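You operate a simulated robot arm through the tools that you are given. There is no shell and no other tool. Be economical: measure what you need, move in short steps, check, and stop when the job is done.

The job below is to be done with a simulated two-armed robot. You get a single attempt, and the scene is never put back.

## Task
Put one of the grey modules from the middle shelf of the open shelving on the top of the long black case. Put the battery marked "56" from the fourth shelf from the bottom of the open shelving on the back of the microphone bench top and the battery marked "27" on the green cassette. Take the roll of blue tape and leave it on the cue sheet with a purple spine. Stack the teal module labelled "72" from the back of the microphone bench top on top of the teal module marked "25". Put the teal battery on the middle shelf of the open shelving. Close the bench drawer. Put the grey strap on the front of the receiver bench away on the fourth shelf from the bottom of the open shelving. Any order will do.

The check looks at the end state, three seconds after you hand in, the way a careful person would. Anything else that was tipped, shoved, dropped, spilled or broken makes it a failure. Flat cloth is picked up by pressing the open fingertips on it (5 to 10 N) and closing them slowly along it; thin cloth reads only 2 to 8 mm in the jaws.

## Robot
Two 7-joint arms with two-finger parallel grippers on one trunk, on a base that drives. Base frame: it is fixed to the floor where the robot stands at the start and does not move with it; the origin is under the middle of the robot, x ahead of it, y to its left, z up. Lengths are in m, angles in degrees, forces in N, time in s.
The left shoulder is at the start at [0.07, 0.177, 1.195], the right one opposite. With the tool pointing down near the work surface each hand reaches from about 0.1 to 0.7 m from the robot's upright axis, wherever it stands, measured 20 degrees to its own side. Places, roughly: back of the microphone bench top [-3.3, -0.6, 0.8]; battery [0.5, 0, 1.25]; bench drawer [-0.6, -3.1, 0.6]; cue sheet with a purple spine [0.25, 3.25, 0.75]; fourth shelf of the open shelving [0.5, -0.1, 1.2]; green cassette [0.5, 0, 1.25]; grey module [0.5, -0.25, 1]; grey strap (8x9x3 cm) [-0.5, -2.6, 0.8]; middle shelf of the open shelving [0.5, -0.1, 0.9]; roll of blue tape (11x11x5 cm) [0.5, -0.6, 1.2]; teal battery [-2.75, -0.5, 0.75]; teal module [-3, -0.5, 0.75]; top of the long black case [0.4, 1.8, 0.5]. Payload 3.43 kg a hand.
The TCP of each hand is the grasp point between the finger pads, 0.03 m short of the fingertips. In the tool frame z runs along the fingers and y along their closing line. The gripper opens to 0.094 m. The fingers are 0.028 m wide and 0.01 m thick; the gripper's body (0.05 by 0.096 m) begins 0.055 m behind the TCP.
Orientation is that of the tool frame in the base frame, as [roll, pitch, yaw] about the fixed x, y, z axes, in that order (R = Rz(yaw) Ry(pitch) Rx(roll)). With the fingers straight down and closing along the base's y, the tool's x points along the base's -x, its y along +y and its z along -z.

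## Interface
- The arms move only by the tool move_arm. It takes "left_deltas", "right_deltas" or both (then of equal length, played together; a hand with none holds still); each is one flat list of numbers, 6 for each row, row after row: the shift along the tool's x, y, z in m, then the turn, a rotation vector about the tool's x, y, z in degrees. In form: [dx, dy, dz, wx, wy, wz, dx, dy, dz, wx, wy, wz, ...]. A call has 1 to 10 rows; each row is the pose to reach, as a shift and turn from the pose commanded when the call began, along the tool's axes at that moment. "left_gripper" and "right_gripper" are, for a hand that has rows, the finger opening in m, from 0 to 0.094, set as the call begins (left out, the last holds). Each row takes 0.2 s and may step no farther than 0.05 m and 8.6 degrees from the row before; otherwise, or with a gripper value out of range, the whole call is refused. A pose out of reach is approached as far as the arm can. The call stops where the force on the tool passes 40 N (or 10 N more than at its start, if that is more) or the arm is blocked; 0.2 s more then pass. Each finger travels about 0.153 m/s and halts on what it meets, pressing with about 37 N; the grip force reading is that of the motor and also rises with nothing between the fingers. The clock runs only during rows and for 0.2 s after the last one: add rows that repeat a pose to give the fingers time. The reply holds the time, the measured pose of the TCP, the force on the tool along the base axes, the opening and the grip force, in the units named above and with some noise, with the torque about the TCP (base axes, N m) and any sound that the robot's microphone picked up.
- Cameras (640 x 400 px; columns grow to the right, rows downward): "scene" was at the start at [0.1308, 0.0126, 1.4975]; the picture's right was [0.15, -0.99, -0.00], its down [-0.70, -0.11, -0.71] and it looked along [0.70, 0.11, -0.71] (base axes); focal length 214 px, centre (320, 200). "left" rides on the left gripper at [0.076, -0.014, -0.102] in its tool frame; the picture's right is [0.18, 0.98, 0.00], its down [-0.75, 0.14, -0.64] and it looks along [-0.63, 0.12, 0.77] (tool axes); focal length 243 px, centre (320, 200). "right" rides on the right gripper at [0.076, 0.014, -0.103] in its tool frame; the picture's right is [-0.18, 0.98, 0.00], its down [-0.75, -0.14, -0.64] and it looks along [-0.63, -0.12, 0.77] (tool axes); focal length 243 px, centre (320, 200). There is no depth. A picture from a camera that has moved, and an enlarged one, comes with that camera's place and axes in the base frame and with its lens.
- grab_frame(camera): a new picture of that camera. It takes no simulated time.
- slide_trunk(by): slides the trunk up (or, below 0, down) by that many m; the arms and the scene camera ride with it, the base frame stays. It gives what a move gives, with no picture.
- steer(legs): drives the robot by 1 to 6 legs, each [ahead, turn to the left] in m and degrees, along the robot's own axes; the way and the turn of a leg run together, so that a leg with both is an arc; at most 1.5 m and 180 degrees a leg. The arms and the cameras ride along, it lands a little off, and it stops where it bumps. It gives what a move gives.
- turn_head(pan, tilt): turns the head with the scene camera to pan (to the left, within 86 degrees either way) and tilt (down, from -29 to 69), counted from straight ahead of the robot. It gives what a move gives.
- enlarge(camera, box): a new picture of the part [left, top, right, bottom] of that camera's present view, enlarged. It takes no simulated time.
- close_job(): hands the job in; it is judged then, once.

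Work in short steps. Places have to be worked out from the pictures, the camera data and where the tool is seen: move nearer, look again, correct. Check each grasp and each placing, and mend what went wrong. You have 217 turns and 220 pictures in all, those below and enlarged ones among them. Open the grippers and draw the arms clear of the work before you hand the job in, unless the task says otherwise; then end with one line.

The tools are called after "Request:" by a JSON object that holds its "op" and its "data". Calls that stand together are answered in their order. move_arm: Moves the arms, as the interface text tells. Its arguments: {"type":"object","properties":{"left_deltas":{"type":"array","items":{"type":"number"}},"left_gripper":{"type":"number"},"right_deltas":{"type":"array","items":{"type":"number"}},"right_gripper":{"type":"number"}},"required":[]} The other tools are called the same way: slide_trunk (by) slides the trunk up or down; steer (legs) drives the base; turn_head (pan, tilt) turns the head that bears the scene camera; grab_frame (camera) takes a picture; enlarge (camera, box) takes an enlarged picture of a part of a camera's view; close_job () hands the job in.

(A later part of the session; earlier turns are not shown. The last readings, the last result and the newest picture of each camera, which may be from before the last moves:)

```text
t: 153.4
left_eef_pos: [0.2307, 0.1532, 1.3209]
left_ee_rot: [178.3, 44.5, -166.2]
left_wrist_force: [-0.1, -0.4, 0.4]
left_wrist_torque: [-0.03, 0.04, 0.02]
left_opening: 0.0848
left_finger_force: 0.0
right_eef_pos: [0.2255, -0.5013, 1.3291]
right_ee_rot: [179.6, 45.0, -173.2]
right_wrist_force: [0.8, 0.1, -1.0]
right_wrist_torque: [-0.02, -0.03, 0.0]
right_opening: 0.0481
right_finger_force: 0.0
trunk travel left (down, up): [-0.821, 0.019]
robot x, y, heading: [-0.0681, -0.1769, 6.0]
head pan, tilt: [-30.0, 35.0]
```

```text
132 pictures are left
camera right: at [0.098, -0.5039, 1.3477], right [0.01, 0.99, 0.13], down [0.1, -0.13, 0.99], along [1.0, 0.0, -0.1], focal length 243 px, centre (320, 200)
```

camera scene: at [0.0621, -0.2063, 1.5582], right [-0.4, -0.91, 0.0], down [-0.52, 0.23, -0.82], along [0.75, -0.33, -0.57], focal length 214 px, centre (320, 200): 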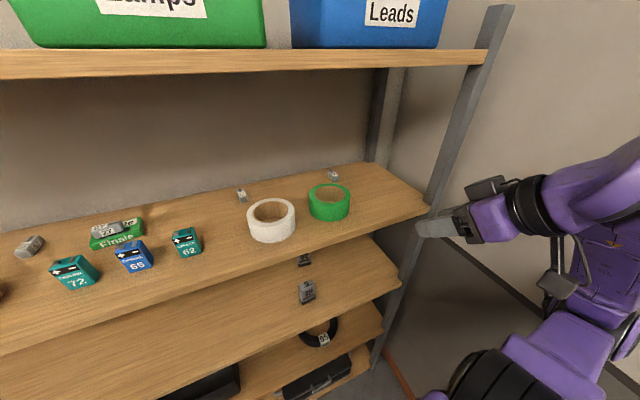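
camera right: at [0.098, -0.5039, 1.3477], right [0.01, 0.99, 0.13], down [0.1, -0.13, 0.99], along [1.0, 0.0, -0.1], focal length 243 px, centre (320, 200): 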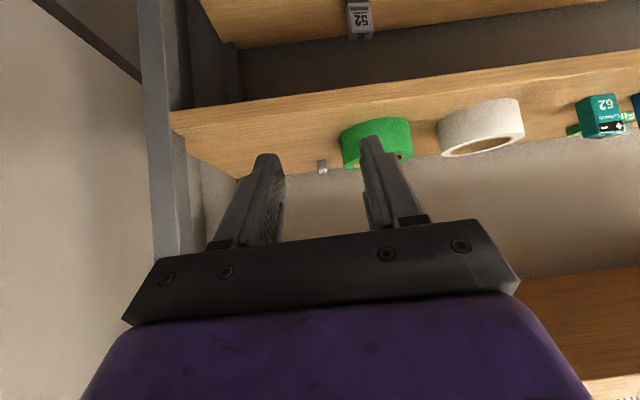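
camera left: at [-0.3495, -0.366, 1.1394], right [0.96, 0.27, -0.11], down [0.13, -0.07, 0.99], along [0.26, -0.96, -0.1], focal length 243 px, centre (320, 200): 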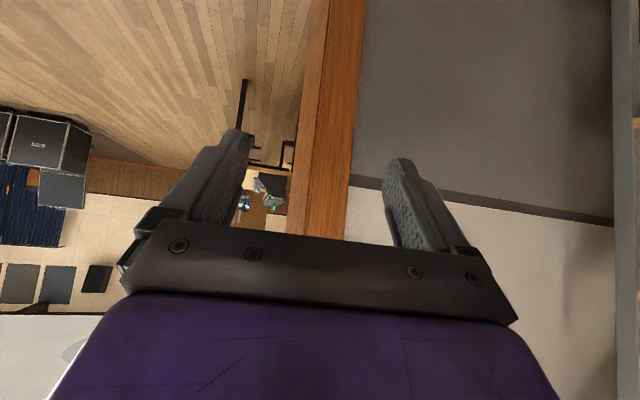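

56 lies straight ahead of the right hand at ≈(0.593,−0.492). Come 6 cm closer, then advance to hover.

Request:
{"op": "steer", "data": {"legs": [[0.06, 0]]}}

Request:
{"op": "move_arm", "data": {"right_deltas": [-0.022, -0.004, 0.028, 0, 0, 0, -0.044, -0.008, 0.056, 0, 0, 0, -0.067, -0.012, 0.084, 0, 0, 0, -0.09, -0.016, 0.112, 0, 0, 0, -0.112, -0.02, 0.14, 0, 0, 0, -0.134, -0.024, 0.168, 0, 0, 0, -0.156, -0.027, 0.195, 0, 0, 0]}}

Request:
{"op": "grab_frame", "data": {"camera": "right"}}

Request:
{"op": "grab_frame", "data": {"camera": "scene"}}

```text
t: 154.4
left_eef_pos: [0.2841, 0.16, 1.3228]
left_ee_rot: [178.3, 44.8, -166.1]
left_wrist_force: [0.2, 0.2, 0.5]
left_wrist_torque: [0.0, -0.02, -0.01]
left_opening: 0.0853
left_finger_force: 0.0
right_eef_pos: [0.2783, -0.4965, 1.3287]
right_ee_rot: [179.7, 45.3, -173.2]
right_wrist_force: [0.0, 0.3, -0.2]
right_wrist_torque: [-0.02, -0.03, 0.01]
right_opening: 0.0481
right_finger_force: 0.0
trunk travel left (down, up): [-0.821, 0.019]
robot x, y, heading: [-0.0128, -0.1705, 6.0]
head pan, tilt: [-30.0, 35.0]
```

```text
t: 156.0
left_eef_pos: [0.2921, 0.1605, 1.32]
left_ee_rot: [178.3, 44.4, -166.1]
left_wrist_force: [-0.4, 1.1, 0.1]
left_wrist_torque: [-0.02, 0.05, 0.0]
left_opening: 0.0852
left_finger_force: 0.1
right_eef_pos: [0.5364, -0.4905, 1.2951]
right_ee_rot: [179.8, 45.0, -173.2]
right_wrist_force: [0.5, -0.4, 0.7]
right_wrist_torque: [0.01, 0.01, -0.01]
right_opening: 0.0479
right_finger_force: 0.0
trunk travel left (down, up): [-0.821, 0.019]
robot x, y, heading: [-0.0095, -0.1661, 6.4]
head pan, tilt: [-30.0, 35.0]
```

```text
131 pictures are left
camera right: at [0.4094, -0.4923, 1.3139], right [0.01, 0.99, 0.13], down [0.1, -0.13, 0.99], along [1.0, 0.0, -0.1], focal length 243 px, centre (320, 200)
```

right: 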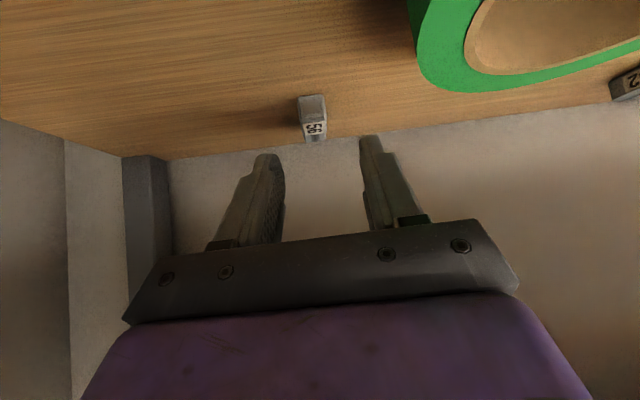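

```text
130 pictures are left
camera scene: at [0.1228, -0.1996, 1.558], right [-0.4, -0.91, 0.0], down [-0.53, 0.23, -0.82], along [0.75, -0.33, -0.57], focal length 214 px, centre (320, 200)
```

scene: 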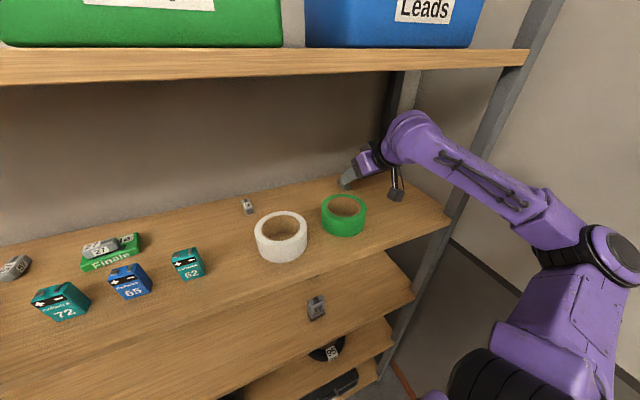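

56 centre ≈(0.602,−0.487). Advance 6.5 cm with a small lateral correction.

Request:
{"op": "move_arm", "data": {"right_deltas": [-0.002, -0.006, 0.018, 0, 0, 0, -0.004, -0.006, 0.035, 0, 0, 0, -0.006, -0.006, 0.052, 0, 0, 0, -0.008, -0.006, 0.063, 0, 0, 0]}}

Request:
{"op": "grab_frame", "data": {"camera": "right"}}

```text
t: 157.0
left_eef_pos: [0.2895, 0.1597, 1.3194]
left_ee_rot: [178.3, 44.5, -166.1]
left_wrist_force: [0.5, -1.0, -0.2]
left_wrist_torque: [-0.03, 0.02, 0.0]
left_opening: 0.0848
left_finger_force: 0.0
right_eef_pos: [0.5838, -0.4922, 1.2612]
right_ee_rot: [179.7, 45.1, -173.3]
right_wrist_force: [0.0, -0.1, -0.2]
right_wrist_torque: [0.0, -0.01, 0.01]
right_opening: 0.0479
right_finger_force: 0.1
trunk travel left (down, up): [-0.821, 0.019]
robot x, y, heading: [-0.0068, -0.1677, 6.1]
head pan, tilt: [-30.0, 35.0]
```

```text
129 pictures are left
camera right: at [0.4576, -0.4929, 1.28], right [0.01, 0.99, 0.13], down [0.1, -0.13, 0.99], along [1.0, 0.0, -0.1], focal length 243 px, centre (320, 200)
```

right: 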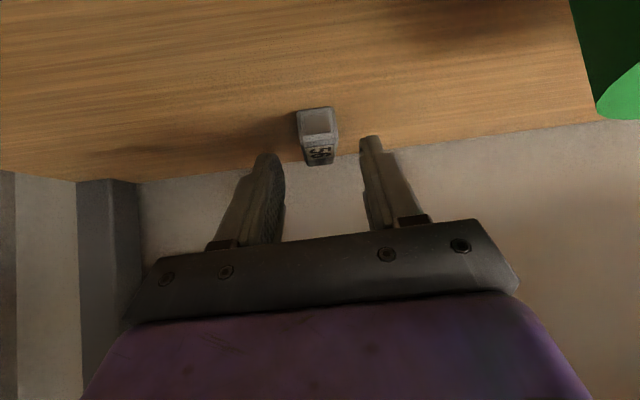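

Centred. Go 7 mm further and close.

Request:
{"op": "move_arm", "data": {"right_deltas": [0.001, 0, 0.008, 0, 0, 0]}}

Request:
{"op": "move_arm", "data": {"right_deltas": [0, 0, 0, 0, 0, 0, 0, 0, 0, 0, 0, 0, 0, 0, 0, 0, 0, 0], "right_gripper": 0.005}}

Request:
{"op": "move_arm", "data": {"right_deltas": [-0.014, 0, -0.014, 0, 0, 0, -0.035, 0, -0.035, 0, 0, 0]}}

Request:
{"op": "grab_frame", "data": {"camera": "right"}}

```text
t: 157.4
left_eef_pos: [0.2906, 0.1601, 1.3198]
left_ee_rot: [178.3, 44.6, -166.1]
left_wrist_force: [0.4, 0.1, -0.1]
left_wrist_torque: [0.0, 0.0, -0.03]
left_opening: 0.0849
left_finger_force: 0.1
right_eef_pos: [0.5889, -0.4907, 1.2545]
right_ee_rot: [179.7, 45.1, -173.3]
right_wrist_force: [0.0, 0.0, 0.2]
right_wrist_torque: [0.01, 0.0, -0.01]
right_opening: 0.0481
right_finger_force: 0.1
trunk travel left (down, up): [-0.821, 0.019]
robot x, y, heading: [-0.007, -0.17, 6.1]
head pan, tilt: [-30.0, 35.0]
```

```text
t: 158.2
left_eef_pos: [0.2897, 0.16, 1.3204]
left_ee_rot: [178.3, 44.5, -166.1]
left_wrist_force: [0.4, -0.3, 0.5]
left_wrist_torque: [-0.01, -0.04, 0.02]
left_opening: 0.0848
left_finger_force: 0.1
right_eef_pos: [0.5899, -0.4909, 1.2541]
right_ee_rot: [179.7, 45.0, -173.2]
right_wrist_force: [-0.6, 0.4, -0.3]
right_wrist_torque: [0.0, 0.01, -0.01]
right_opening: 0.019
right_finger_force: 37.2
trunk travel left (down, up): [-0.821, 0.019]
robot x, y, heading: [-0.0092, -0.1668, 6.1]
head pan, tilt: [-30.0, 35.0]
```

```text
t: 158.8
left_eef_pos: [0.2896, 0.162, 1.3203]
left_ee_rot: [178.3, 44.6, -166.1]
left_wrist_force: [-0.2, -1.0, -0.5]
left_wrist_torque: [-0.03, -0.02, -0.03]
left_opening: 0.085
left_finger_force: 0.0
right_eef_pos: [0.5875, -0.4888, 1.3047]
right_ee_rot: [179.7, 45.0, -173.3]
right_wrist_force: [0.3, 0.0, 0.0]
right_wrist_torque: [-0.02, 0.04, -0.05]
right_opening: 0.0186
right_finger_force: 36.9
trunk travel left (down, up): [-0.821, 0.019]
robot x, y, heading: [-0.0077, -0.172, 6.1]
head pan, tilt: [-30.0, 35.0]
```

```text
128 pictures are left
camera right: at [0.4613, -0.4896, 1.3241], right [0.01, 0.99, 0.13], down [0.1, -0.13, 0.99], along [1.0, 0.0, -0.1], focal length 243 px, centre (320, 200)
```

right: 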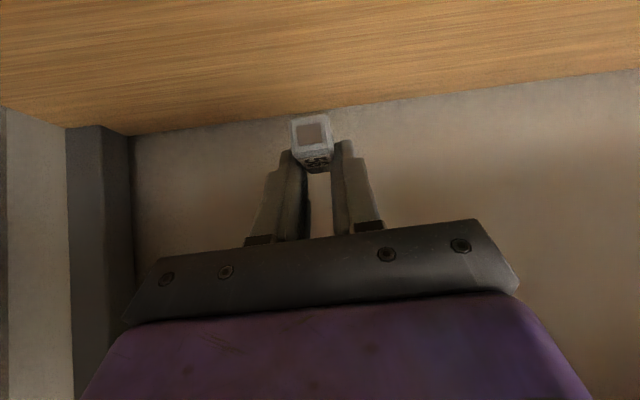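

56 held. Retract straight out of the shelf, back off and turn around toward the microphone bench.

Request:
{"op": "move_arm", "data": {"right_deltas": [0.031, 0, -0.031, 0, 0, 0, 0.0625, 0, -0.0625, 0, 0, 0, 0.094, 0, -0.094, 0, 0, 0, 0.125, 0, -0.125, 0, 0, 0, 0.156, 0, -0.156, 0, 0, 0, 0.1875, 0, -0.1875, 0, 0, 0, 0.215, 0, -0.215, 0, 0, 0]}}

Request:
{"op": "steer", "data": {"legs": [[-0.6, 0], [0, 168]]}}

Request:
{"op": "turn_head", "data": {"pan": 0, "tilt": 20}}

Request:
{"op": "grab_frame", "data": {"camera": "scene"}}

```text
t: 160.4
left_eef_pos: [0.2872, 0.1602, 1.3209]
left_ee_rot: [178.3, 44.6, -166.1]
left_wrist_force: [0.4, -0.2, 0.8]
left_wrist_torque: [0.01, -0.01, -0.03]
left_opening: 0.0851
left_finger_force: 0.0
right_eef_pos: [0.283, -0.5299, 1.3079]
right_ee_rot: [179.7, 45.1, -173.2]
right_wrist_force: [-0.3, 0.0, -0.3]
right_wrist_torque: [0.0, 0.01, -0.01]
right_opening: 0.0187
right_finger_force: 37.0
trunk travel left (down, up): [-0.821, 0.019]
robot x, y, heading: [-0.0103, -0.1672, 6.2]
head pan, tilt: [-30.0, 35.0]
```

```text
t: 170.7
left_eef_pos: [-0.9396, -0.5085, 1.3197]
left_ee_rot: [178.3, 44.5, 4.5]
left_wrist_force: [0.6, -0.1, -0.2]
left_wrist_torque: [0.01, -0.03, 0.03]
left_opening: 0.0848
left_finger_force: 0.1
right_eef_pos: [-0.8248, 0.1699, 1.3074]
right_ee_rot: [179.7, 45.0, -2.7]
right_wrist_force: [0.7, 0.1, -0.2]
right_wrist_torque: [-0.02, -0.04, -0.06]
right_opening: 0.0189
right_finger_force: 36.7
trunk travel left (down, up): [-0.821, 0.019]
robot x, y, heading: [-0.5874, -0.2281, 176.9]
head pan, tilt: [-30.0, 35.0]
```

```text
t: 171.6
left_eef_pos: [-0.9389, -0.5086, 1.3211]
left_ee_rot: [178.2, 44.6, 4.6]
left_wrist_force: [-0.3, -0.4, -0.3]
left_wrist_torque: [-0.01, -0.02, -0.03]
left_opening: 0.0852
left_finger_force: 0.0
right_eef_pos: [-0.8256, 0.1718, 1.3078]
right_ee_rot: [179.7, 45.0, -2.6]
right_wrist_force: [-0.6, -0.1, -0.8]
right_wrist_torque: [0.01, 0.01, 0.0]
right_opening: 0.0186
right_finger_force: 37.1
trunk travel left (down, up): [-0.821, 0.019]
robot x, y, heading: [-0.5897, -0.2306, 176.9]
head pan, tilt: [0.0, 20.0]
```

```text
127 pictures are left
camera scene: at [-0.7332, -0.2228, 1.582], right [0.06, 1.0, 0.0], down [0.34, -0.02, -0.94], along [-0.94, 0.05, -0.34], focal length 214 px, centre (320, 200)
```

scene: 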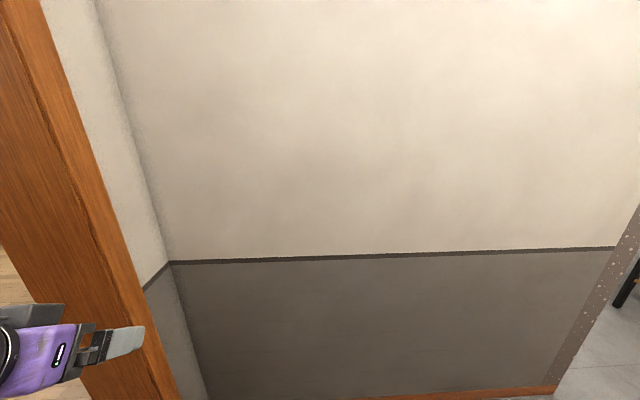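

A wall stands at x≈−1.5; it ends near y≈1.3. Look around the end of it.

Request:
{"op": "turn_head", "data": {"pan": -60, "tilt": 15}}

Request:
{"op": "grab_frame", "data": {"camera": "scene"}}

```text
t: 172.9
left_eef_pos: [-0.9403, -0.5075, 1.3202]
left_ee_rot: [178.3, 44.5, 4.5]
left_wrist_force: [-0.3, -0.4, -0.4]
left_wrist_torque: [0.01, 0.01, 0.01]
left_opening: 0.085
left_finger_force: 0.0
right_eef_pos: [-0.8248, 0.1715, 1.3082]
right_ee_rot: [179.8, 45.1, -2.6]
right_wrist_force: [-0.5, -0.4, -0.8]
right_wrist_torque: [-0.01, -0.02, -0.01]
right_opening: 0.0187
right_finger_force: 36.6
trunk travel left (down, up): [-0.821, 0.019]
robot x, y, heading: [-0.5891, -0.2309, 176.6]
head pan, tilt: [-60.0, 15.0]
```

```text
126 pictures are left
camera scene: at [-0.6825, -0.1448, 1.5901], right [0.89, 0.45, 0.0], down [0.12, -0.23, -0.97], along [-0.44, 0.86, -0.26], focal length 214 px, centre (320, 200)
```

scene: 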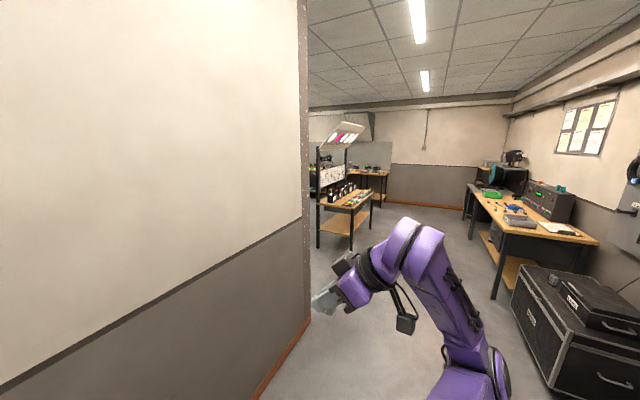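

The room continues past the wall end. Drive to (−0.6,1.95), then turn west.

Request:
{"op": "steer", "data": {"legs": [[0, -86.6], [1.5, 0], [0.7, 0], [0, 90], [1.0, 0]]}}

Request:
{"op": "turn_head", "data": {"pan": 40, "tilt": 15}}

Request:
{"op": "grab_frame", "data": {"camera": "scene"}}

```text
t: 196.1
left_eef_pos: [-2.0112, 1.6262, 1.321]
left_ee_rot: [178.2, 44.5, 11.1]
left_wrist_force: [0.0, -0.2, 0.8]
left_wrist_torque: [0.02, 0.03, 0.01]
left_opening: 0.085
left_finger_force: 0.0
right_eef_pos: [-1.9753, 2.3155, 1.3073]
right_ee_rot: [179.7, 45.1, 3.9]
right_wrist_force: [0.6, 0.1, 0.0]
right_wrist_torque: [-0.01, 0.0, 0.02]
right_opening: 0.0186
right_finger_force: 37.1
trunk travel left (down, up): [-0.821, 0.019]
robot x, y, heading: [-1.6982, 1.9431, -176.5]
head pan, tilt: [-60.0, 15.0]
```

```text
t: 197.8
left_eef_pos: [-2.0117, 1.6265, 1.3216]
left_ee_rot: [178.3, 44.5, 11.0]
left_wrist_force: [0.7, 0.7, 0.4]
left_wrist_torque: [-0.02, 0.04, 0.05]
left_opening: 0.0849
left_finger_force: 0.0
right_eef_pos: [-1.9759, 2.314, 1.3072]
right_ee_rot: [179.8, 45.0, 3.9]
right_wrist_force: [-0.2, 0.2, -0.4]
right_wrist_torque: [0.0, 0.01, -0.03]
right_opening: 0.0189
right_finger_force: 37.1
trunk travel left (down, up): [-0.821, 0.019]
robot x, y, heading: [-1.6925, 1.9418, -176.5]
head pan, tilt: [40.0, 15.0]
```

```text
125 pictures are left
camera scene: at [-1.8147, 1.8746, 1.5902], right [-0.69, 0.73, 0.0], down [0.19, 0.18, -0.97], along [-0.7, -0.66, -0.26], focal length 214 px, centre (320, 200)
```

scene: 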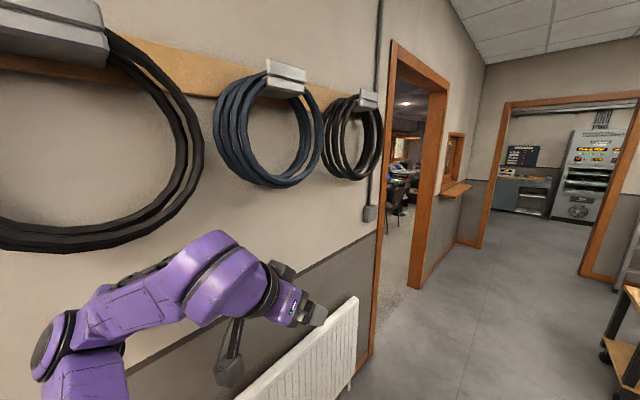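

The doorway into the south room is at x≈−4.15…−3.05, y≈1.25. Drive in front of it and look in.

Request:
{"op": "steer", "data": {"legs": [[0, -3.5], [1.5, 0], [0.4, 0], [0, 90]]}}

Request:
{"op": "turn_head", "data": {"pan": 0, "tilt": 25}}

Request:
{"op": "grab_frame", "data": {"camera": "scene"}}

```text
t: 211.5
left_eef_pos: [-3.2899, 1.6167, 1.3221]
left_ee_rot: [178.2, 44.5, 96.1]
left_wrist_force: [0.0, 0.8, 1.1]
left_wrist_torque: [0.0, 0.01, -0.01]
left_opening: 0.0852
left_finger_force: 0.0
right_eef_pos: [-3.9749, 1.7119, 1.307]
right_ee_rot: [179.7, 45.0, 89.0]
right_wrist_force: [-0.4, -0.4, 1.2]
right_wrist_torque: [0.04, -0.01, 0.0]
right_opening: 0.0188
right_finger_force: 37.0
trunk travel left (down, up): [-0.821, 0.019]
robot x, y, heading: [-3.5741, 1.9558, -91.7]
head pan, tilt: [40.0, 15.0]
```

```text
t: 212.6
left_eef_pos: [-3.2893, 1.6169, 1.3214]
left_ee_rot: [178.3, 44.4, 96.1]
left_wrist_force: [-0.5, -0.1, -0.4]
left_wrist_torque: [0.03, -0.04, -0.02]
left_opening: 0.0853
left_finger_force: 0.1
right_eef_pos: [-3.974, 1.7111, 1.3083]
right_ee_rot: [179.7, 44.9, 89.0]
right_wrist_force: [-0.4, 0.2, -0.9]
right_wrist_torque: [0.0, -0.02, 0.0]
right_opening: 0.0185
right_finger_force: 37.1
trunk travel left (down, up): [-0.821, 0.019]
robot x, y, heading: [-3.5709, 1.9575, -91.5]
head pan, tilt: [0.0, 25.0]
```

```text
124 pictures are left
camera scene: at [-3.5808, 1.815, 1.5739], right [-1.0, 0.03, 0.0], down [0.01, 0.42, -0.91], along [-0.02, -0.91, -0.42], focal length 214 px, centre (320, 200)
```

scene: 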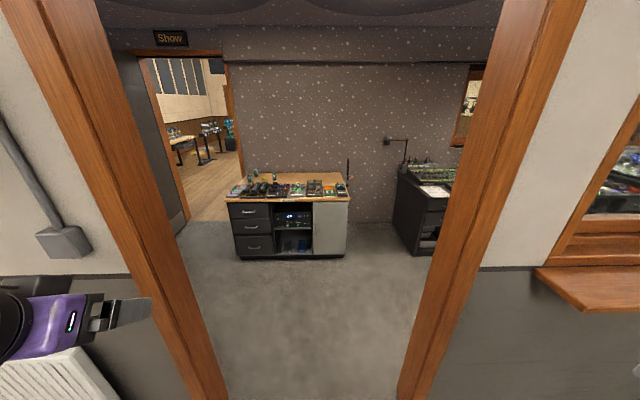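

The mic bench is against the far wall: front y≈−0.05, x −3.85…−2.7. Drive through the doorway to about y=0.75 and look.

Request:
{"op": "steer", "data": {"legs": [[0, 2], [1.2, 0]]}}

Request:
{"op": "turn_head", "data": {"pan": 10, "tilt": 35}}

Request:
{"op": "grab_frame", "data": {"camera": "scene"}}

```text
t: 216.2
left_eef_pos: [-3.2747, 1.0885, 1.3234]
left_ee_rot: [178.6, 45.1, 98.9]
left_wrist_force: [0.4, -0.5, -0.3]
left_wrist_torque: [-0.01, 0.0, 0.01]
left_opening: 0.085
left_finger_force: 0.1
right_eef_pos: [-3.9621, 1.1553, 1.3095]
right_ee_rot: [179.5, 45.2, 91.2]
right_wrist_force: [-0.7, -0.2, -0.9]
right_wrist_torque: [0.01, -0.02, 0.0]
right_opening: 0.0189
right_finger_force: 36.7
trunk travel left (down, up): [-0.821, 0.019]
robot x, y, heading: [-3.5746, 1.4104, -89.0]
head pan, tilt: [0.0, 25.0]
stopped in leg 2: the robot was blocked; the commanded pose is now the measured one
```

```text
t: 217.0
left_eef_pos: [-3.274, 1.0904, 1.3243]
left_ee_rot: [178.6, 45.2, 98.7]
left_wrist_force: [0.6, 0.4, 0.0]
left_wrist_torque: [-0.02, -0.01, -0.01]
left_opening: 0.0852
left_finger_force: 0.1
right_eef_pos: [-3.9613, 1.1574, 1.3094]
right_ee_rot: [179.6, 45.3, 91.2]
right_wrist_force: [-0.9, -0.2, -1.0]
right_wrist_torque: [0.02, -0.03, 0.0]
right_opening: 0.0187
right_finger_force: 36.9
trunk travel left (down, up): [-0.821, 0.019]
robot x, y, heading: [-3.5748, 1.4059, -89.5]
head pan, tilt: [10.0, 35.0]
```

```text
123 pictures are left
camera scene: at [-3.5575, 1.2845, 1.5595], right [-0.98, -0.19, 0.0], down [-0.11, 0.56, -0.82], along [0.15, -0.81, -0.57], focal length 214 px, centre (320, 200)
```

scene: 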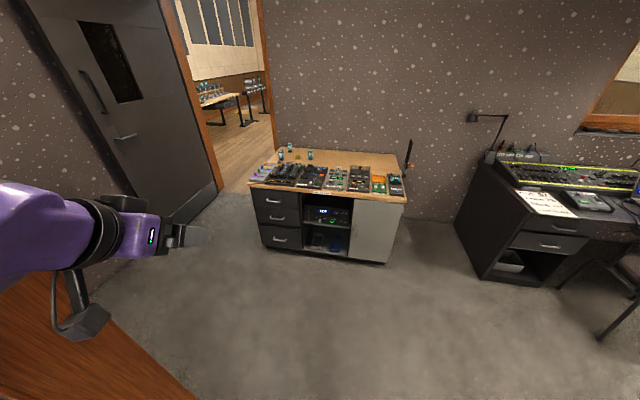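

Blocked in the doorway, likely an elbow on a jamb. Look at both sides.

Request:
{"op": "turn_head", "data": {"pan": 75, "tilt": 30}}

Request:
{"op": "grab_frame", "data": {"camera": "scene"}}

Request:
{"op": "turn_head", "data": {"pan": -75, "tilt": 30}}

Request:
{"op": "grab_frame", "data": {"camera": "scene"}}

```text
t: 218.3
left_eef_pos: [-3.2766, 1.0904, 1.3244]
left_ee_rot: [178.7, 45.1, 98.7]
left_wrist_force: [-0.2, 0.0, 0.4]
left_wrist_torque: [0.03, 0.0, 0.01]
left_opening: 0.0846
left_finger_force: 0.0
right_eef_pos: [-3.9604, 1.1567, 1.31]
right_ee_rot: [179.7, 45.3, 91.3]
right_wrist_force: [-0.1, 0.4, -0.5]
right_wrist_torque: [0.04, -0.03, 0.02]
right_opening: 0.0184
right_finger_force: 37.0
trunk travel left (down, up): [-0.821, 0.019]
robot x, y, heading: [-3.574, 1.4066, -88.9]
head pan, tilt: [75.0, 30.0]
```

```text
122 pictures are left
camera scene: at [-3.4867, 1.3491, 1.5666], right [-0.24, -0.97, 0.01], down [-0.48, 0.12, -0.87], along [0.84, -0.22, -0.5], focal length 214 px, centre (320, 200)
```

scene: 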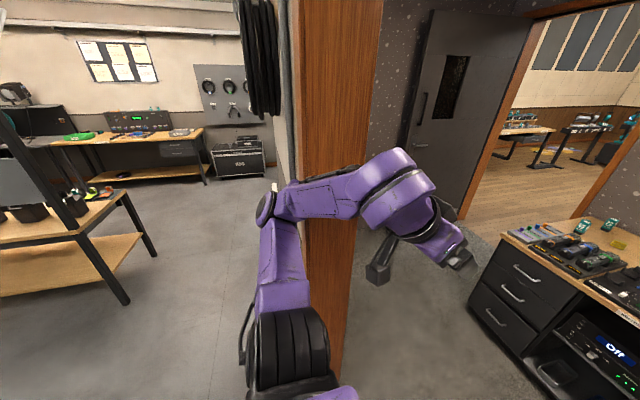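

```text
t: 220.7
left_eef_pos: [-3.2738, 1.0902, 1.3246]
left_ee_rot: [178.6, 45.1, 98.8]
left_wrist_force: [-0.8, -0.3, 0.4]
left_wrist_torque: [0.0, -0.01, -0.04]
left_opening: 0.0846
left_finger_force: 0.0
right_eef_pos: [-3.9612, 1.157, 1.3086]
right_ee_rot: [179.6, 45.4, 91.3]
right_wrist_force: [-0.5, 0.0, -0.6]
right_wrist_torque: [0.05, 0.01, -0.02]
right_opening: 0.0187
right_finger_force: 36.8
trunk travel left (down, up): [-0.821, 0.019]
robot x, y, heading: [-3.5734, 1.4059, -88.7]
head pan, tilt: [-75.0, 30.0]
```

```text
121 pictures are left
camera scene: at [-3.6614, 1.3465, 1.5664], right [-0.27, 0.96, -0.01], down [0.48, 0.13, -0.87], along [-0.83, -0.24, -0.5], focal length 214 px, centre (320, 200)
```

scene: 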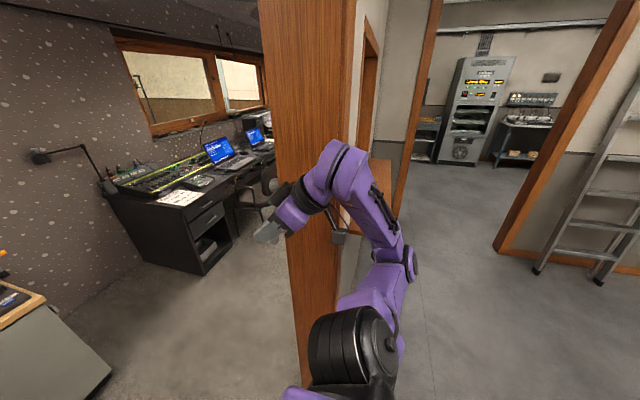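

Both elbows are too wide for the doorway. Back off 0.35 m and stretch the hands forward and inward to narrow the arms.

Request:
{"op": "steer", "data": {"legs": [[-0.4, 0]]}}

Request:
{"op": "move_arm", "data": {"left_deltas": [-0.001, -0.02, 0.032, 0, 0, 0, -0.002, -0.04, 0.064, 0, 0, 0, -0.003, -0.06, 0.097, 0, 0, 0, -0.004, -0.08, 0.129, 0, 0, 0, -0.004, -0.1, 0.161, 0, 0, 0, -0.005, -0.12, 0.193, 0, 0, 0, -0.006, -0.14, 0.226, 0, 0, 0, -0.007, -0.16, 0.258, 0, 0, 0, -0.008, -0.181, 0.29, 0, 0, 0], "right_deltas": [-0.008, 0.026, 0.039, 0, 0, 0, -0.016, 0.053, 0.079, 0, 0, 0, -0.024, 0.079, 0.118, 0, 0, 0, -0.032, 0.105, 0.157, 0, 0, 0, -0.039, 0.132, 0.197, 0, 0, 0, -0.047, 0.158, 0.236, 0, 0, 0, -0.055, 0.184, 0.275, 0, 0, 0, -0.063, 0.211, 0.315, 0, 0, 0, -0.071, 0.237, 0.354, 0, 0, 0]}}

Request:
{"op": "turn_head", "data": {"pan": 75, "tilt": 30}}

Request:
{"op": "grab_frame", "data": {"camera": "scene"}}

```text
t: 223.2
left_eef_pos: [-3.2781, 1.5019, 1.3214]
left_ee_rot: [178.6, 44.6, 100.0]
left_wrist_force: [0.8, -0.4, -0.5]
left_wrist_torque: [-0.01, 0.0, 0.0]
left_opening: 0.085
left_finger_force: 0.0
right_eef_pos: [-3.9648, 1.5558, 1.3069]
right_ee_rot: [179.7, 44.9, 92.5]
right_wrist_force: [0.8, 0.5, -1.0]
right_wrist_torque: [-0.01, -0.01, -0.01]
right_opening: 0.0186
right_finger_force: 37.0
trunk travel left (down, up): [-0.821, 0.019]
robot x, y, heading: [-3.5842, 1.8251, -87.7]
head pan, tilt: [-75.0, 30.0]
```

```text
t: 225.2
left_eef_pos: [-3.4124, 1.26, 1.1195]
left_ee_rot: [178.8, 44.5, 100.0]
left_wrist_force: [0.3, 0.1, -0.5]
left_wrist_torque: [0.04, 0.02, -0.01]
left_opening: 0.0849
left_finger_force: 0.1
left hand out of reach, approached as far as the arm can: row 2
right_eef_pos: [-3.7163, 1.265, 1.1079]
right_ee_rot: [179.7, 44.8, 92.3]
right_wrist_force: [-0.6, -0.3, 0.0]
right_wrist_torque: [0.0, 0.0, 0.0]
right_opening: 0.0187
right_finger_force: 36.9
right hand out of reach, approached as far as the arm can: row 1, 2, 3, 4, 5
trunk travel left (down, up): [-0.821, 0.019]
robot x, y, heading: [-3.5862, 1.8275, -88.0]
head pan, tilt: [-75.0, 30.0]
```

```text
t: 227.6
left_eef_pos: [-3.4137, 1.2638, 1.1224]
left_ee_rot: [178.6, 44.8, 99.9]
left_wrist_force: [0.4, -0.3, 0.3]
left_wrist_torque: [0.0, 0.0, 0.0]
left_opening: 0.0852
left_finger_force: 0.0
right_eef_pos: [-3.7183, 1.2687, 1.109]
right_ee_rot: [179.7, 44.9, 92.5]
right_wrist_force: [0.7, 0.0, -0.3]
right_wrist_torque: [0.0, -0.01, 0.02]
right_opening: 0.0187
right_finger_force: 37.5
trunk travel left (down, up): [-0.821, 0.019]
robot x, y, heading: [-3.5867, 1.8245, -88.3]
head pan, tilt: [75.0, 30.0]
```

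```text
120 pictures are left
camera scene: at [-3.4944, 1.7555, 1.5659], right [-0.23, -0.97, 0.0], down [-0.49, 0.11, -0.87], along [0.84, -0.2, -0.5], focal length 214 px, centre (320, 200)
```

scene: 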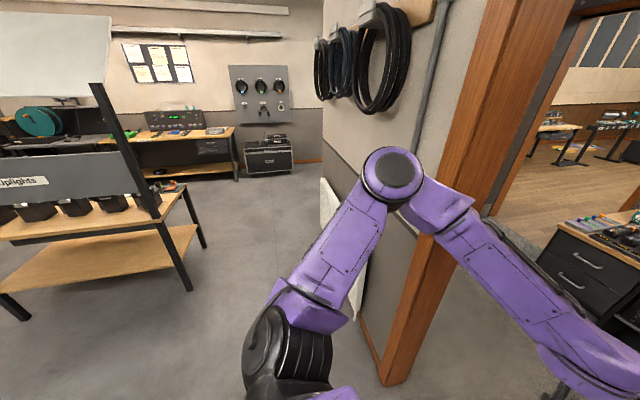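

The elbow still sits ~0.46 m out. Stretch the arms further forward and check.

Request:
{"op": "move_arm", "data": {"left_deltas": [-0.014, -0.005, 0.032, 0, 0, 0, -0.028, -0.009, 0.064, 0, 0, 0, -0.042, -0.013, 0.095, 0, 0, 0, -0.056, -0.018, 0.127, 0, 0, 0], "right_deltas": [-0.014, 0, 0.032, 0, 0, 0, -0.028, 0, 0.064, 0, 0, 0, -0.042, 0, 0.095, 0, 0, 0, -0.057, 0, 0.127, 0, 0, 0]}}

Request:
{"op": "grab_frame", "data": {"camera": "scene"}}

Request:
{"op": "turn_head", "data": {"pan": -75, "tilt": 30}}

Request:
{"op": "grab_frame", "data": {"camera": "scene"}}

```text
t: 228.6
left_eef_pos: [-3.4046, 1.1293, 1.0651]
left_ee_rot: [178.6, 44.5, 99.9]
left_wrist_force: [0.3, -0.9, -0.5]
left_wrist_torque: [0.02, -0.01, 0.03]
left_opening: 0.0852
left_finger_force: 0.1
right_eef_pos: [-3.7075, 1.1352, 1.0573]
right_ee_rot: [179.8, 44.7, 92.6]
right_wrist_force: [-0.5, -1.1, -0.4]
right_wrist_torque: [0.01, 0.01, 0.01]
right_opening: 0.0186
right_finger_force: 37.0
trunk travel left (down, up): [-0.821, 0.019]
robot x, y, heading: [-3.5868, 1.8242, -88.0]
head pan, tilt: [75.0, 30.0]
```

```text
119 pictures are left
camera scene: at [-3.4934, 1.7508, 1.5656], right [-0.23, -0.97, 0.0], down [-0.49, 0.12, -0.87], along [0.84, -0.19, -0.5], focal length 214 px, centre (320, 200)
```

scene: 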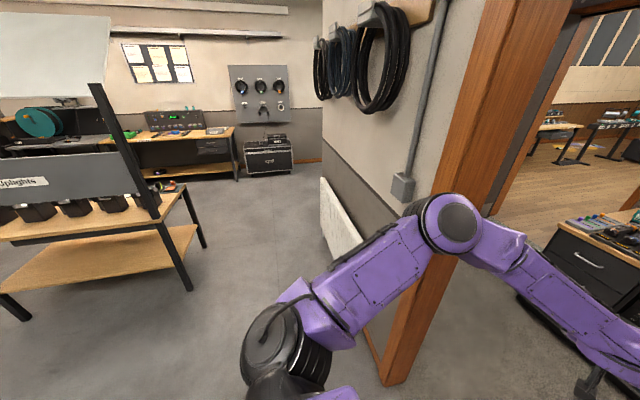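

```text
t: 230.9
left_eef_pos: [-3.4048, 1.1322, 1.0687]
left_ee_rot: [178.6, 44.6, 100.0]
left_wrist_force: [0.0, -0.8, 0.3]
left_wrist_torque: [0.0, 0.01, -0.01]
left_opening: 0.085
left_finger_force: 0.1
right_eef_pos: [-3.7085, 1.1367, 1.0603]
right_ee_rot: [179.7, 44.9, 92.6]
right_wrist_force: [-0.5, 0.4, 0.0]
right_wrist_torque: [-0.01, 0.01, -0.02]
right_opening: 0.0189
right_finger_force: 37.1
trunk travel left (down, up): [-0.821, 0.019]
robot x, y, heading: [-3.5853, 1.8263, -88.1]
head pan, tilt: [-75.0, 30.0]
```

```text
118 pictures are left
camera scene: at [-3.669, 1.7494, 1.5659], right [-0.29, 0.96, 0.0], down [0.48, 0.15, -0.87], along [-0.83, -0.25, -0.5], focal length 214 px, centre (320, 200)
```

scene: 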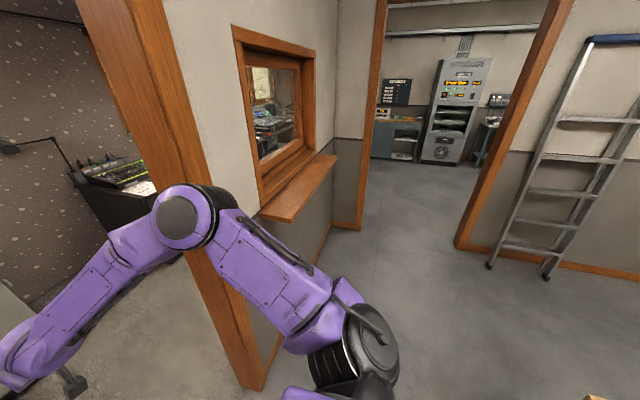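

Elbows are now tucked (~0.36 m) and the doorway centre is x≈−3.555. Drive through.

Request:
{"op": "steer", "data": {"legs": [[0.85, 0]]}}

Request:
{"op": "turn_head", "data": {"pan": 15, "tilt": 40}}

Request:
{"op": "grab_frame", "data": {"camera": "scene"}}

```text
t: 235.4
left_eef_pos: [-3.3807, 0.2928, 1.0671]
left_ee_rot: [178.6, 44.6, 99.7]
left_wrist_force: [0.1, -0.4, -0.6]
left_wrist_torque: [-0.01, -0.01, 0.01]
left_opening: 0.0849
left_finger_force: 0.1
right_eef_pos: [-3.685, 0.2999, 1.0602]
right_ee_rot: [179.6, 44.8, 92.2]
right_wrist_force: [0.6, -0.2, -0.1]
right_wrist_torque: [-0.01, 0.0, 0.02]
right_opening: 0.0182
right_finger_force: 36.8
trunk travel left (down, up): [-0.821, 0.019]
robot x, y, heading: [-3.5572, 0.985, -88.3]
head pan, tilt: [-75.0, 30.0]
```

```text
t: 237.1
left_eef_pos: [-3.3796, 0.2923, 1.0676]
left_ee_rot: [178.6, 44.8, 99.7]
left_wrist_force: [-0.6, 0.8, -0.3]
left_wrist_torque: [0.0, 0.05, 0.01]
left_opening: 0.085
left_finger_force: 0.1
right_eef_pos: [-3.6849, 0.2975, 1.0574]
right_ee_rot: [179.7, 44.9, 92.3]
right_wrist_force: [0.0, 0.1, -0.8]
right_wrist_torque: [0.0, 0.01, 0.01]
right_opening: 0.0188
right_finger_force: 36.9
trunk travel left (down, up): [-0.821, 0.019]
robot x, y, heading: [-3.5558, 0.9865, -88.2]
head pan, tilt: [15.0, 40.0]
```

```text
117 pictures are left
camera scene: at [-3.5313, 0.8544, 1.5506], right [-0.96, -0.29, 0.0], down [-0.18, 0.62, -0.77], along [0.22, -0.73, -0.64], focal length 214 px, centre (320, 200)
```

scene: 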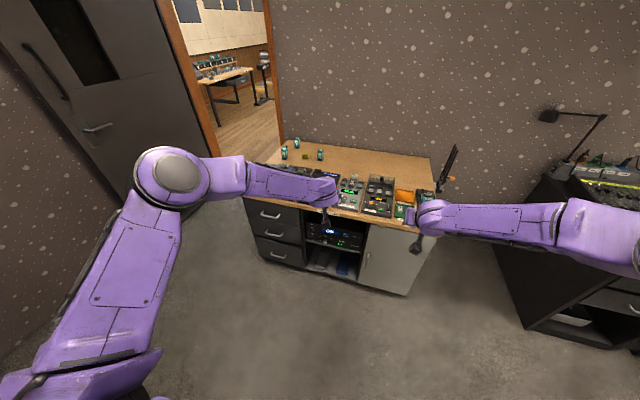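

Through. Zoom on the bench top.

Request:
{"op": "enlarge", "data": {"camera": "scene", "box": [260, 130, 460, 250]}}

Request:
{"op": "grab_frame", "data": {"camera": "left"}}

```text
3.20 times, centred on (360, 190) of scene
camera zoom: at [-3.5313, 0.8544, 1.5506], right [-0.96, -0.29, 0.0], down [-0.18, 0.62, -0.77], along [0.22, -0.73, -0.64], focal length 686 px, centre (192, 232)
```

zoom: 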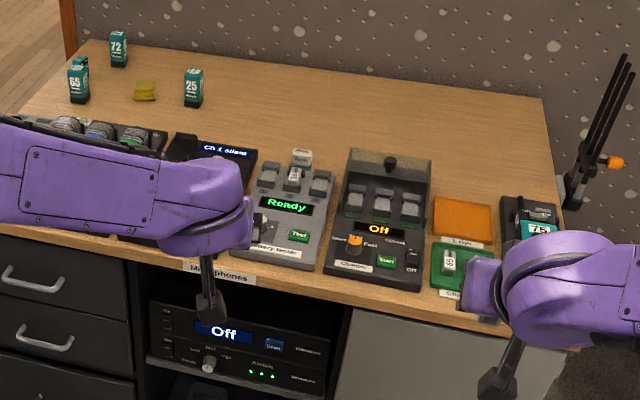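

```text
115 pictures are left
camera left: at [-3.4175, 0.415, 1.0859], right [0.94, 0.31, -0.11], down [0.14, -0.06, 0.99], along [0.3, -0.95, -0.1], focal length 243 px, centre (320, 200)
```

left: 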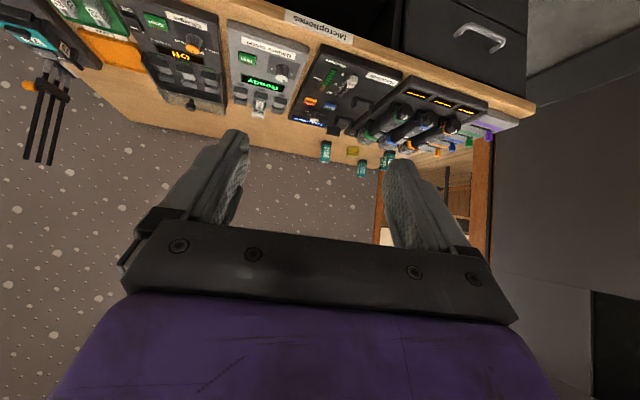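

Zoom on the teal items to distinguish the battery from the modules.

Request:
{"op": "enlarge", "data": {"camera": "scene", "box": [272, 132, 336, 172]}}

Request:
{"op": "enlarge", "data": {"camera": "left", "box": [300, 110, 480, 200]}}

Request:
{"op": "enlarge", "data": {"camera": "scene", "box": [390, 180, 470, 230]}}

```text
10.00 times, centred on (304, 152) of scene
camera zoom: at [-3.5313, 0.8544, 1.5506], right [-0.96, -0.29, 0.0], down [-0.18, 0.62, -0.77], along [0.22, -0.73, -0.64], focal length 2145 px, centre (480, 680)
```

zoom: 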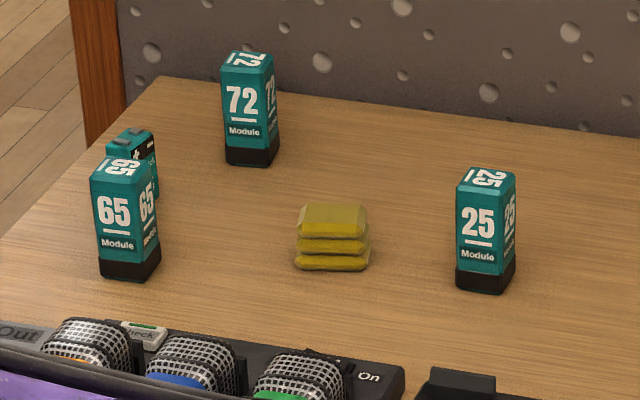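

```text
3.56 times, centred on (390, 155) of left
camera zoom: at [-3.4175, 0.415, 1.0859], right [0.94, 0.31, -0.11], down [0.14, -0.06, 0.99], along [0.3, -0.95, -0.1], focal length 863 px, centre (71, 360)
```

zoom: 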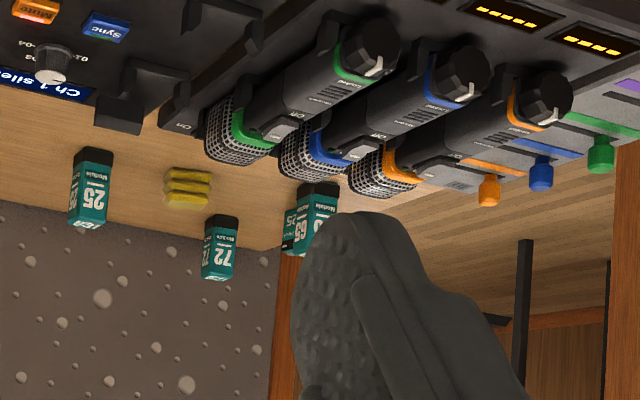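

```text
8.00 times, centred on (430, 205) of scene
camera zoom: at [-3.5313, 0.8544, 1.5506], right [-0.96, -0.29, 0.0], down [-0.18, 0.62, -0.77], along [0.22, -0.73, -0.64], focal length 1716 px, centre (-560, 160)
```

zoom: 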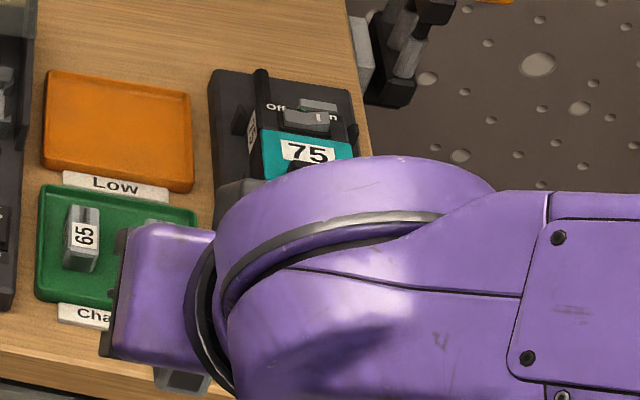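

Found: teal modules 65, 72, 25 and the teal battery behind 65. Bench top z≈0.75; these lie ~0.6 m behind the front edge, so I'll work from the bench's east side. First retract the arms, then drive around.

Request:
{"op": "move_arm", "data": {"left_deltas": [0.0085, 0.0166, -0.0368, 0, 0, 0, 0.017, 0.0332, -0.0736, 0, 0, 0, 0.0255, 0.0498, -0.1104, 0, 0, 0, 0.034, 0.0664, -0.1472, 0, 0, 0, 0.0425, 0.083, -0.184, 0, 0, 0, 0.051, 0.0996, -0.2208, 0, 0, 0, 0.0595, 0.1162, -0.2576, 0, 0, 0, 0.068, 0.1328, -0.2944, 0, 0, 0, 0.0765, 0.1494, -0.3312, 0, 0, 0, 0.085, 0.166, -0.368, 0, 0, 0], "right_deltas": [0.0127, -0.02, -0.041, 0, 0, 0, 0.0254, -0.04, -0.082, 0, 0, 0, 0.0381, -0.06, -0.123, 0, 0, 0, 0.0508, -0.08, -0.164, 0, 0, 0, 0.0635, -0.1, -0.205, 0, 0, 0, 0.0762, -0.12, -0.246, 0, 0, 0, 0.0889, -0.14, -0.287, 0, 0, 0, 0.1016, -0.16, -0.328, 0, 0, 0, 0.1143, -0.18, -0.369, 0, 0, 0, 0.127, -0.2, -0.41, 0, 0, 0]}}

Request:
{"op": "steer", "data": {"legs": [[0.3, 0], [0, 88.2]]}}

Request:
{"op": "turn_head", "data": {"pan": -40, "tilt": 35}}

Request:
{"op": "grab_frame", "data": {"camera": "scene"}}

```text
t: 239.3
left_eef_pos: [-3.2802, 0.6218, 1.289]
left_ee_rot: [178.6, 44.6, 99.6]
left_wrist_force: [-0.5, 0.9, 0.0]
left_wrist_torque: [-0.04, 0.0, -0.01]
left_opening: 0.085
left_finger_force: 0.1
left hand out of reach, approached as far as the arm can: row 9, 10
right_eef_pos: [-3.9238, 0.6538, 1.2884]
right_ee_rot: [179.6, 45.0, 92.3]
right_wrist_force: [-1.1, -0.4, 0.4]
right_wrist_torque: [-0.03, -0.04, -0.01]
right_opening: 0.0188
right_finger_force: 36.4
right hand out of reach, approached as far as the arm can: row 7, 8, 9, 10
trunk travel left (down, up): [-0.821, 0.019]
robot x, y, heading: [-3.5578, 0.9854, -88.4]
head pan, tilt: [15.0, 40.0]
```

```text
t: 245.1
left_eef_pos: [-3.1657, 0.9362, 1.2886]
left_ee_rot: [178.6, 44.5, -173.1]
left_wrist_force: [-0.4, -0.2, 0.1]
left_wrist_torque: [0.01, -0.01, -0.01]
left_opening: 0.0849
left_finger_force: 0.1
right_eef_pos: [-3.2327, 0.2964, 1.2875]
right_ee_rot: [179.5, 44.8, 179.3]
right_wrist_force: [0.4, 0.1, -0.1]
right_wrist_torque: [0.0, 0.03, 0.04]
right_opening: 0.0187
right_finger_force: 36.5
trunk travel left (down, up): [-0.821, 0.019]
robot x, y, heading: [-3.5493, 0.6763, -1.0]
head pan, tilt: [15.0, 40.0]
```

```text
t: 246.3
left_eef_pos: [-3.1674, 0.9373, 1.2885]
left_ee_rot: [178.6, 44.5, -173.2]
left_wrist_force: [-0.6, 0.3, 1.4]
left_wrist_torque: [0.0, -0.01, 0.02]
left_opening: 0.0849
left_finger_force: 0.0
right_eef_pos: [-3.2336, 0.2966, 1.287]
right_ee_rot: [179.6, 44.7, 179.3]
right_wrist_force: [0.8, -0.8, -1.5]
right_wrist_torque: [0.02, 0.0, 0.0]
right_opening: 0.0187
right_finger_force: 36.8
trunk travel left (down, up): [-0.821, 0.019]
robot x, y, heading: [-3.5473, 0.6814, -1.3]
head pan, tilt: [-40.0, 35.0]
```

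```text
111 pictures are left
camera scene: at [-3.432, 0.6204, 1.5581], right [-0.66, -0.75, 0.0], down [-0.43, 0.38, -0.82], along [0.62, -0.54, -0.57], focal length 214 px, centre (320, 200)
```

scene: 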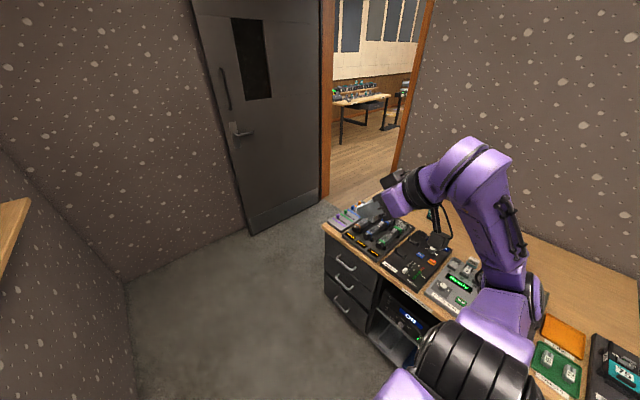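

There's a 1 m gap between the bench's east edge (x≈−2.76) and the open door leaf, with a south opening. Drive around to stand at about (−2.34,−0.45), facing west.

Request:
{"op": "steer", "data": {"legs": [[0, -14], [1.25, 0], [0, -75], [0.82, 0], [0, -90]]}}

Request:
{"op": "turn_head", "data": {"pan": 0, "tilt": 40}}

Request:
{"op": "grab_frame", "data": {"camera": "scene"}}

```text
t: 257.8
left_eef_pos: [-2.0419, -0.1034, 1.2922]
left_ee_rot: [179.1, 44.9, 99.5]
left_wrist_force: [0.0, -0.3, 0.3]
left_wrist_torque: [0.02, -0.02, 0.01]
left_opening: 0.085
left_finger_force: 0.0
right_eef_pos: [-2.685, -0.0649, 1.2901]
right_ee_rot: [179.7, 45.3, 91.7]
right_wrist_force: [-0.3, -0.2, -1.3]
right_wrist_torque: [0.0, 0.0, -0.01]
right_opening: 0.0186
right_finger_force: 37.2
trunk travel left (down, up): [-0.821, 0.019]
robot x, y, heading: [-2.3133, 0.2569, -88.3]
head pan, tilt: [-40.0, 35.0]
stopped in leg 4: the robot was blocked; the commanded pose is now the measured one
```

```text
t: 258.9
left_eef_pos: [-2.0429, -0.1025, 1.2938]
left_ee_rot: [179.1, 45.0, 99.4]
left_wrist_force: [-0.4, -0.4, 0.1]
left_wrist_torque: [0.0, -0.03, 0.02]
left_opening: 0.0851
left_finger_force: 0.0
right_eef_pos: [-2.6855, -0.0621, 1.2902]
right_ee_rot: [179.6, 45.3, 91.6]
right_wrist_force: [0.4, -1.1, -0.7]
right_wrist_torque: [0.0, -0.01, 0.0]
right_opening: 0.0186
right_finger_force: 36.8
trunk travel left (down, up): [-0.821, 0.019]
robot x, y, heading: [-2.3176, 0.2543, -88.4]
head pan, tilt: [0.0, 40.0]
```

```text
110 pictures are left
camera scene: at [-2.3127, 0.1362, 1.5522], right [-1.0, -0.03, 0.0], down [-0.01, 0.64, -0.77], along [0.02, -0.77, -0.64], focal length 214 px, centre (320, 200)
```

scene: 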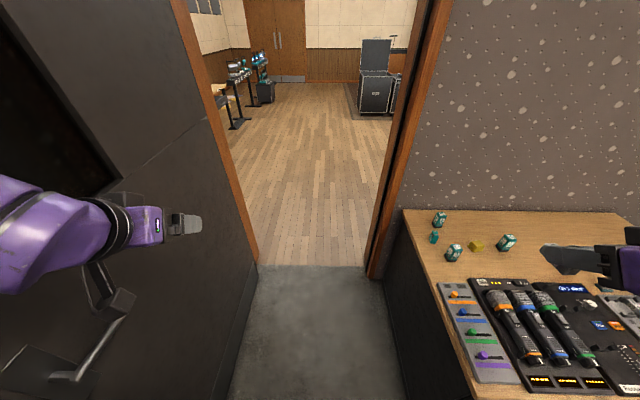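

The left elbow touched the door leaf's edge. Back up, shift ~0.1 m west with a small S-turn, then continue south and turn west.

Request:
{"op": "steer", "data": {"legs": [[-0.15, 0], [0, -11], [0.55, 0], [0, 9], [0.2, 0]]}}

Request:
{"op": "grab_frame", "data": {"camera": "scene"}}

```text
t: 262.1
left_eef_pos: [-2.1224, -0.1346, 1.2847]
left_ee_rot: [-178.9, 44.3, 90.4]
left_wrist_force: [-0.6, -1.6, -1.0]
left_wrist_torque: [0.04, 0.0, 0.01]
left_opening: 0.0849
left_finger_force: 0.0
right_eef_pos: [-2.743, 0.022, 1.296]
right_ee_rot: [-179.1, 43.7, 82.7]
right_wrist_force: [1.2, -0.6, 1.0]
right_wrist_torque: [0.11, 0.03, -0.06]
right_opening: 0.0187
right_finger_force: 36.9
trunk travel left (down, up): [-0.821, 0.019]
robot x, y, heading: [-2.3419, 0.2817, -98.8]
head pan, tilt: [0.0, 40.0]
stopped in leg 3: the robot was blocked; the commanded pose is now the measured one
```

```text
109 pictures are left
camera scene: at [-2.399, 0.1586, 1.5519], right [-0.99, 0.15, -0.03], down [0.12, 0.63, -0.77], along [-0.1, -0.76, -0.64], focal length 214 px, centre (320, 200)
```

scene: 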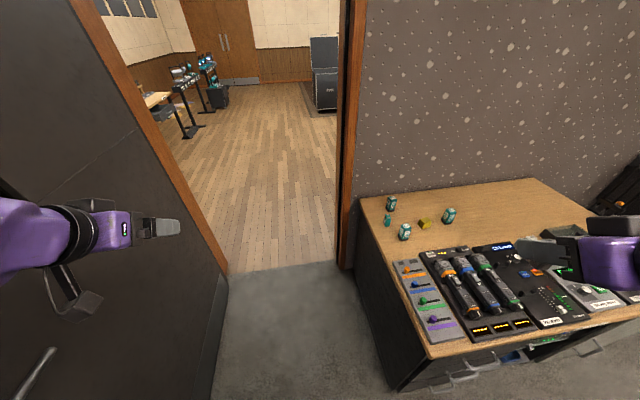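

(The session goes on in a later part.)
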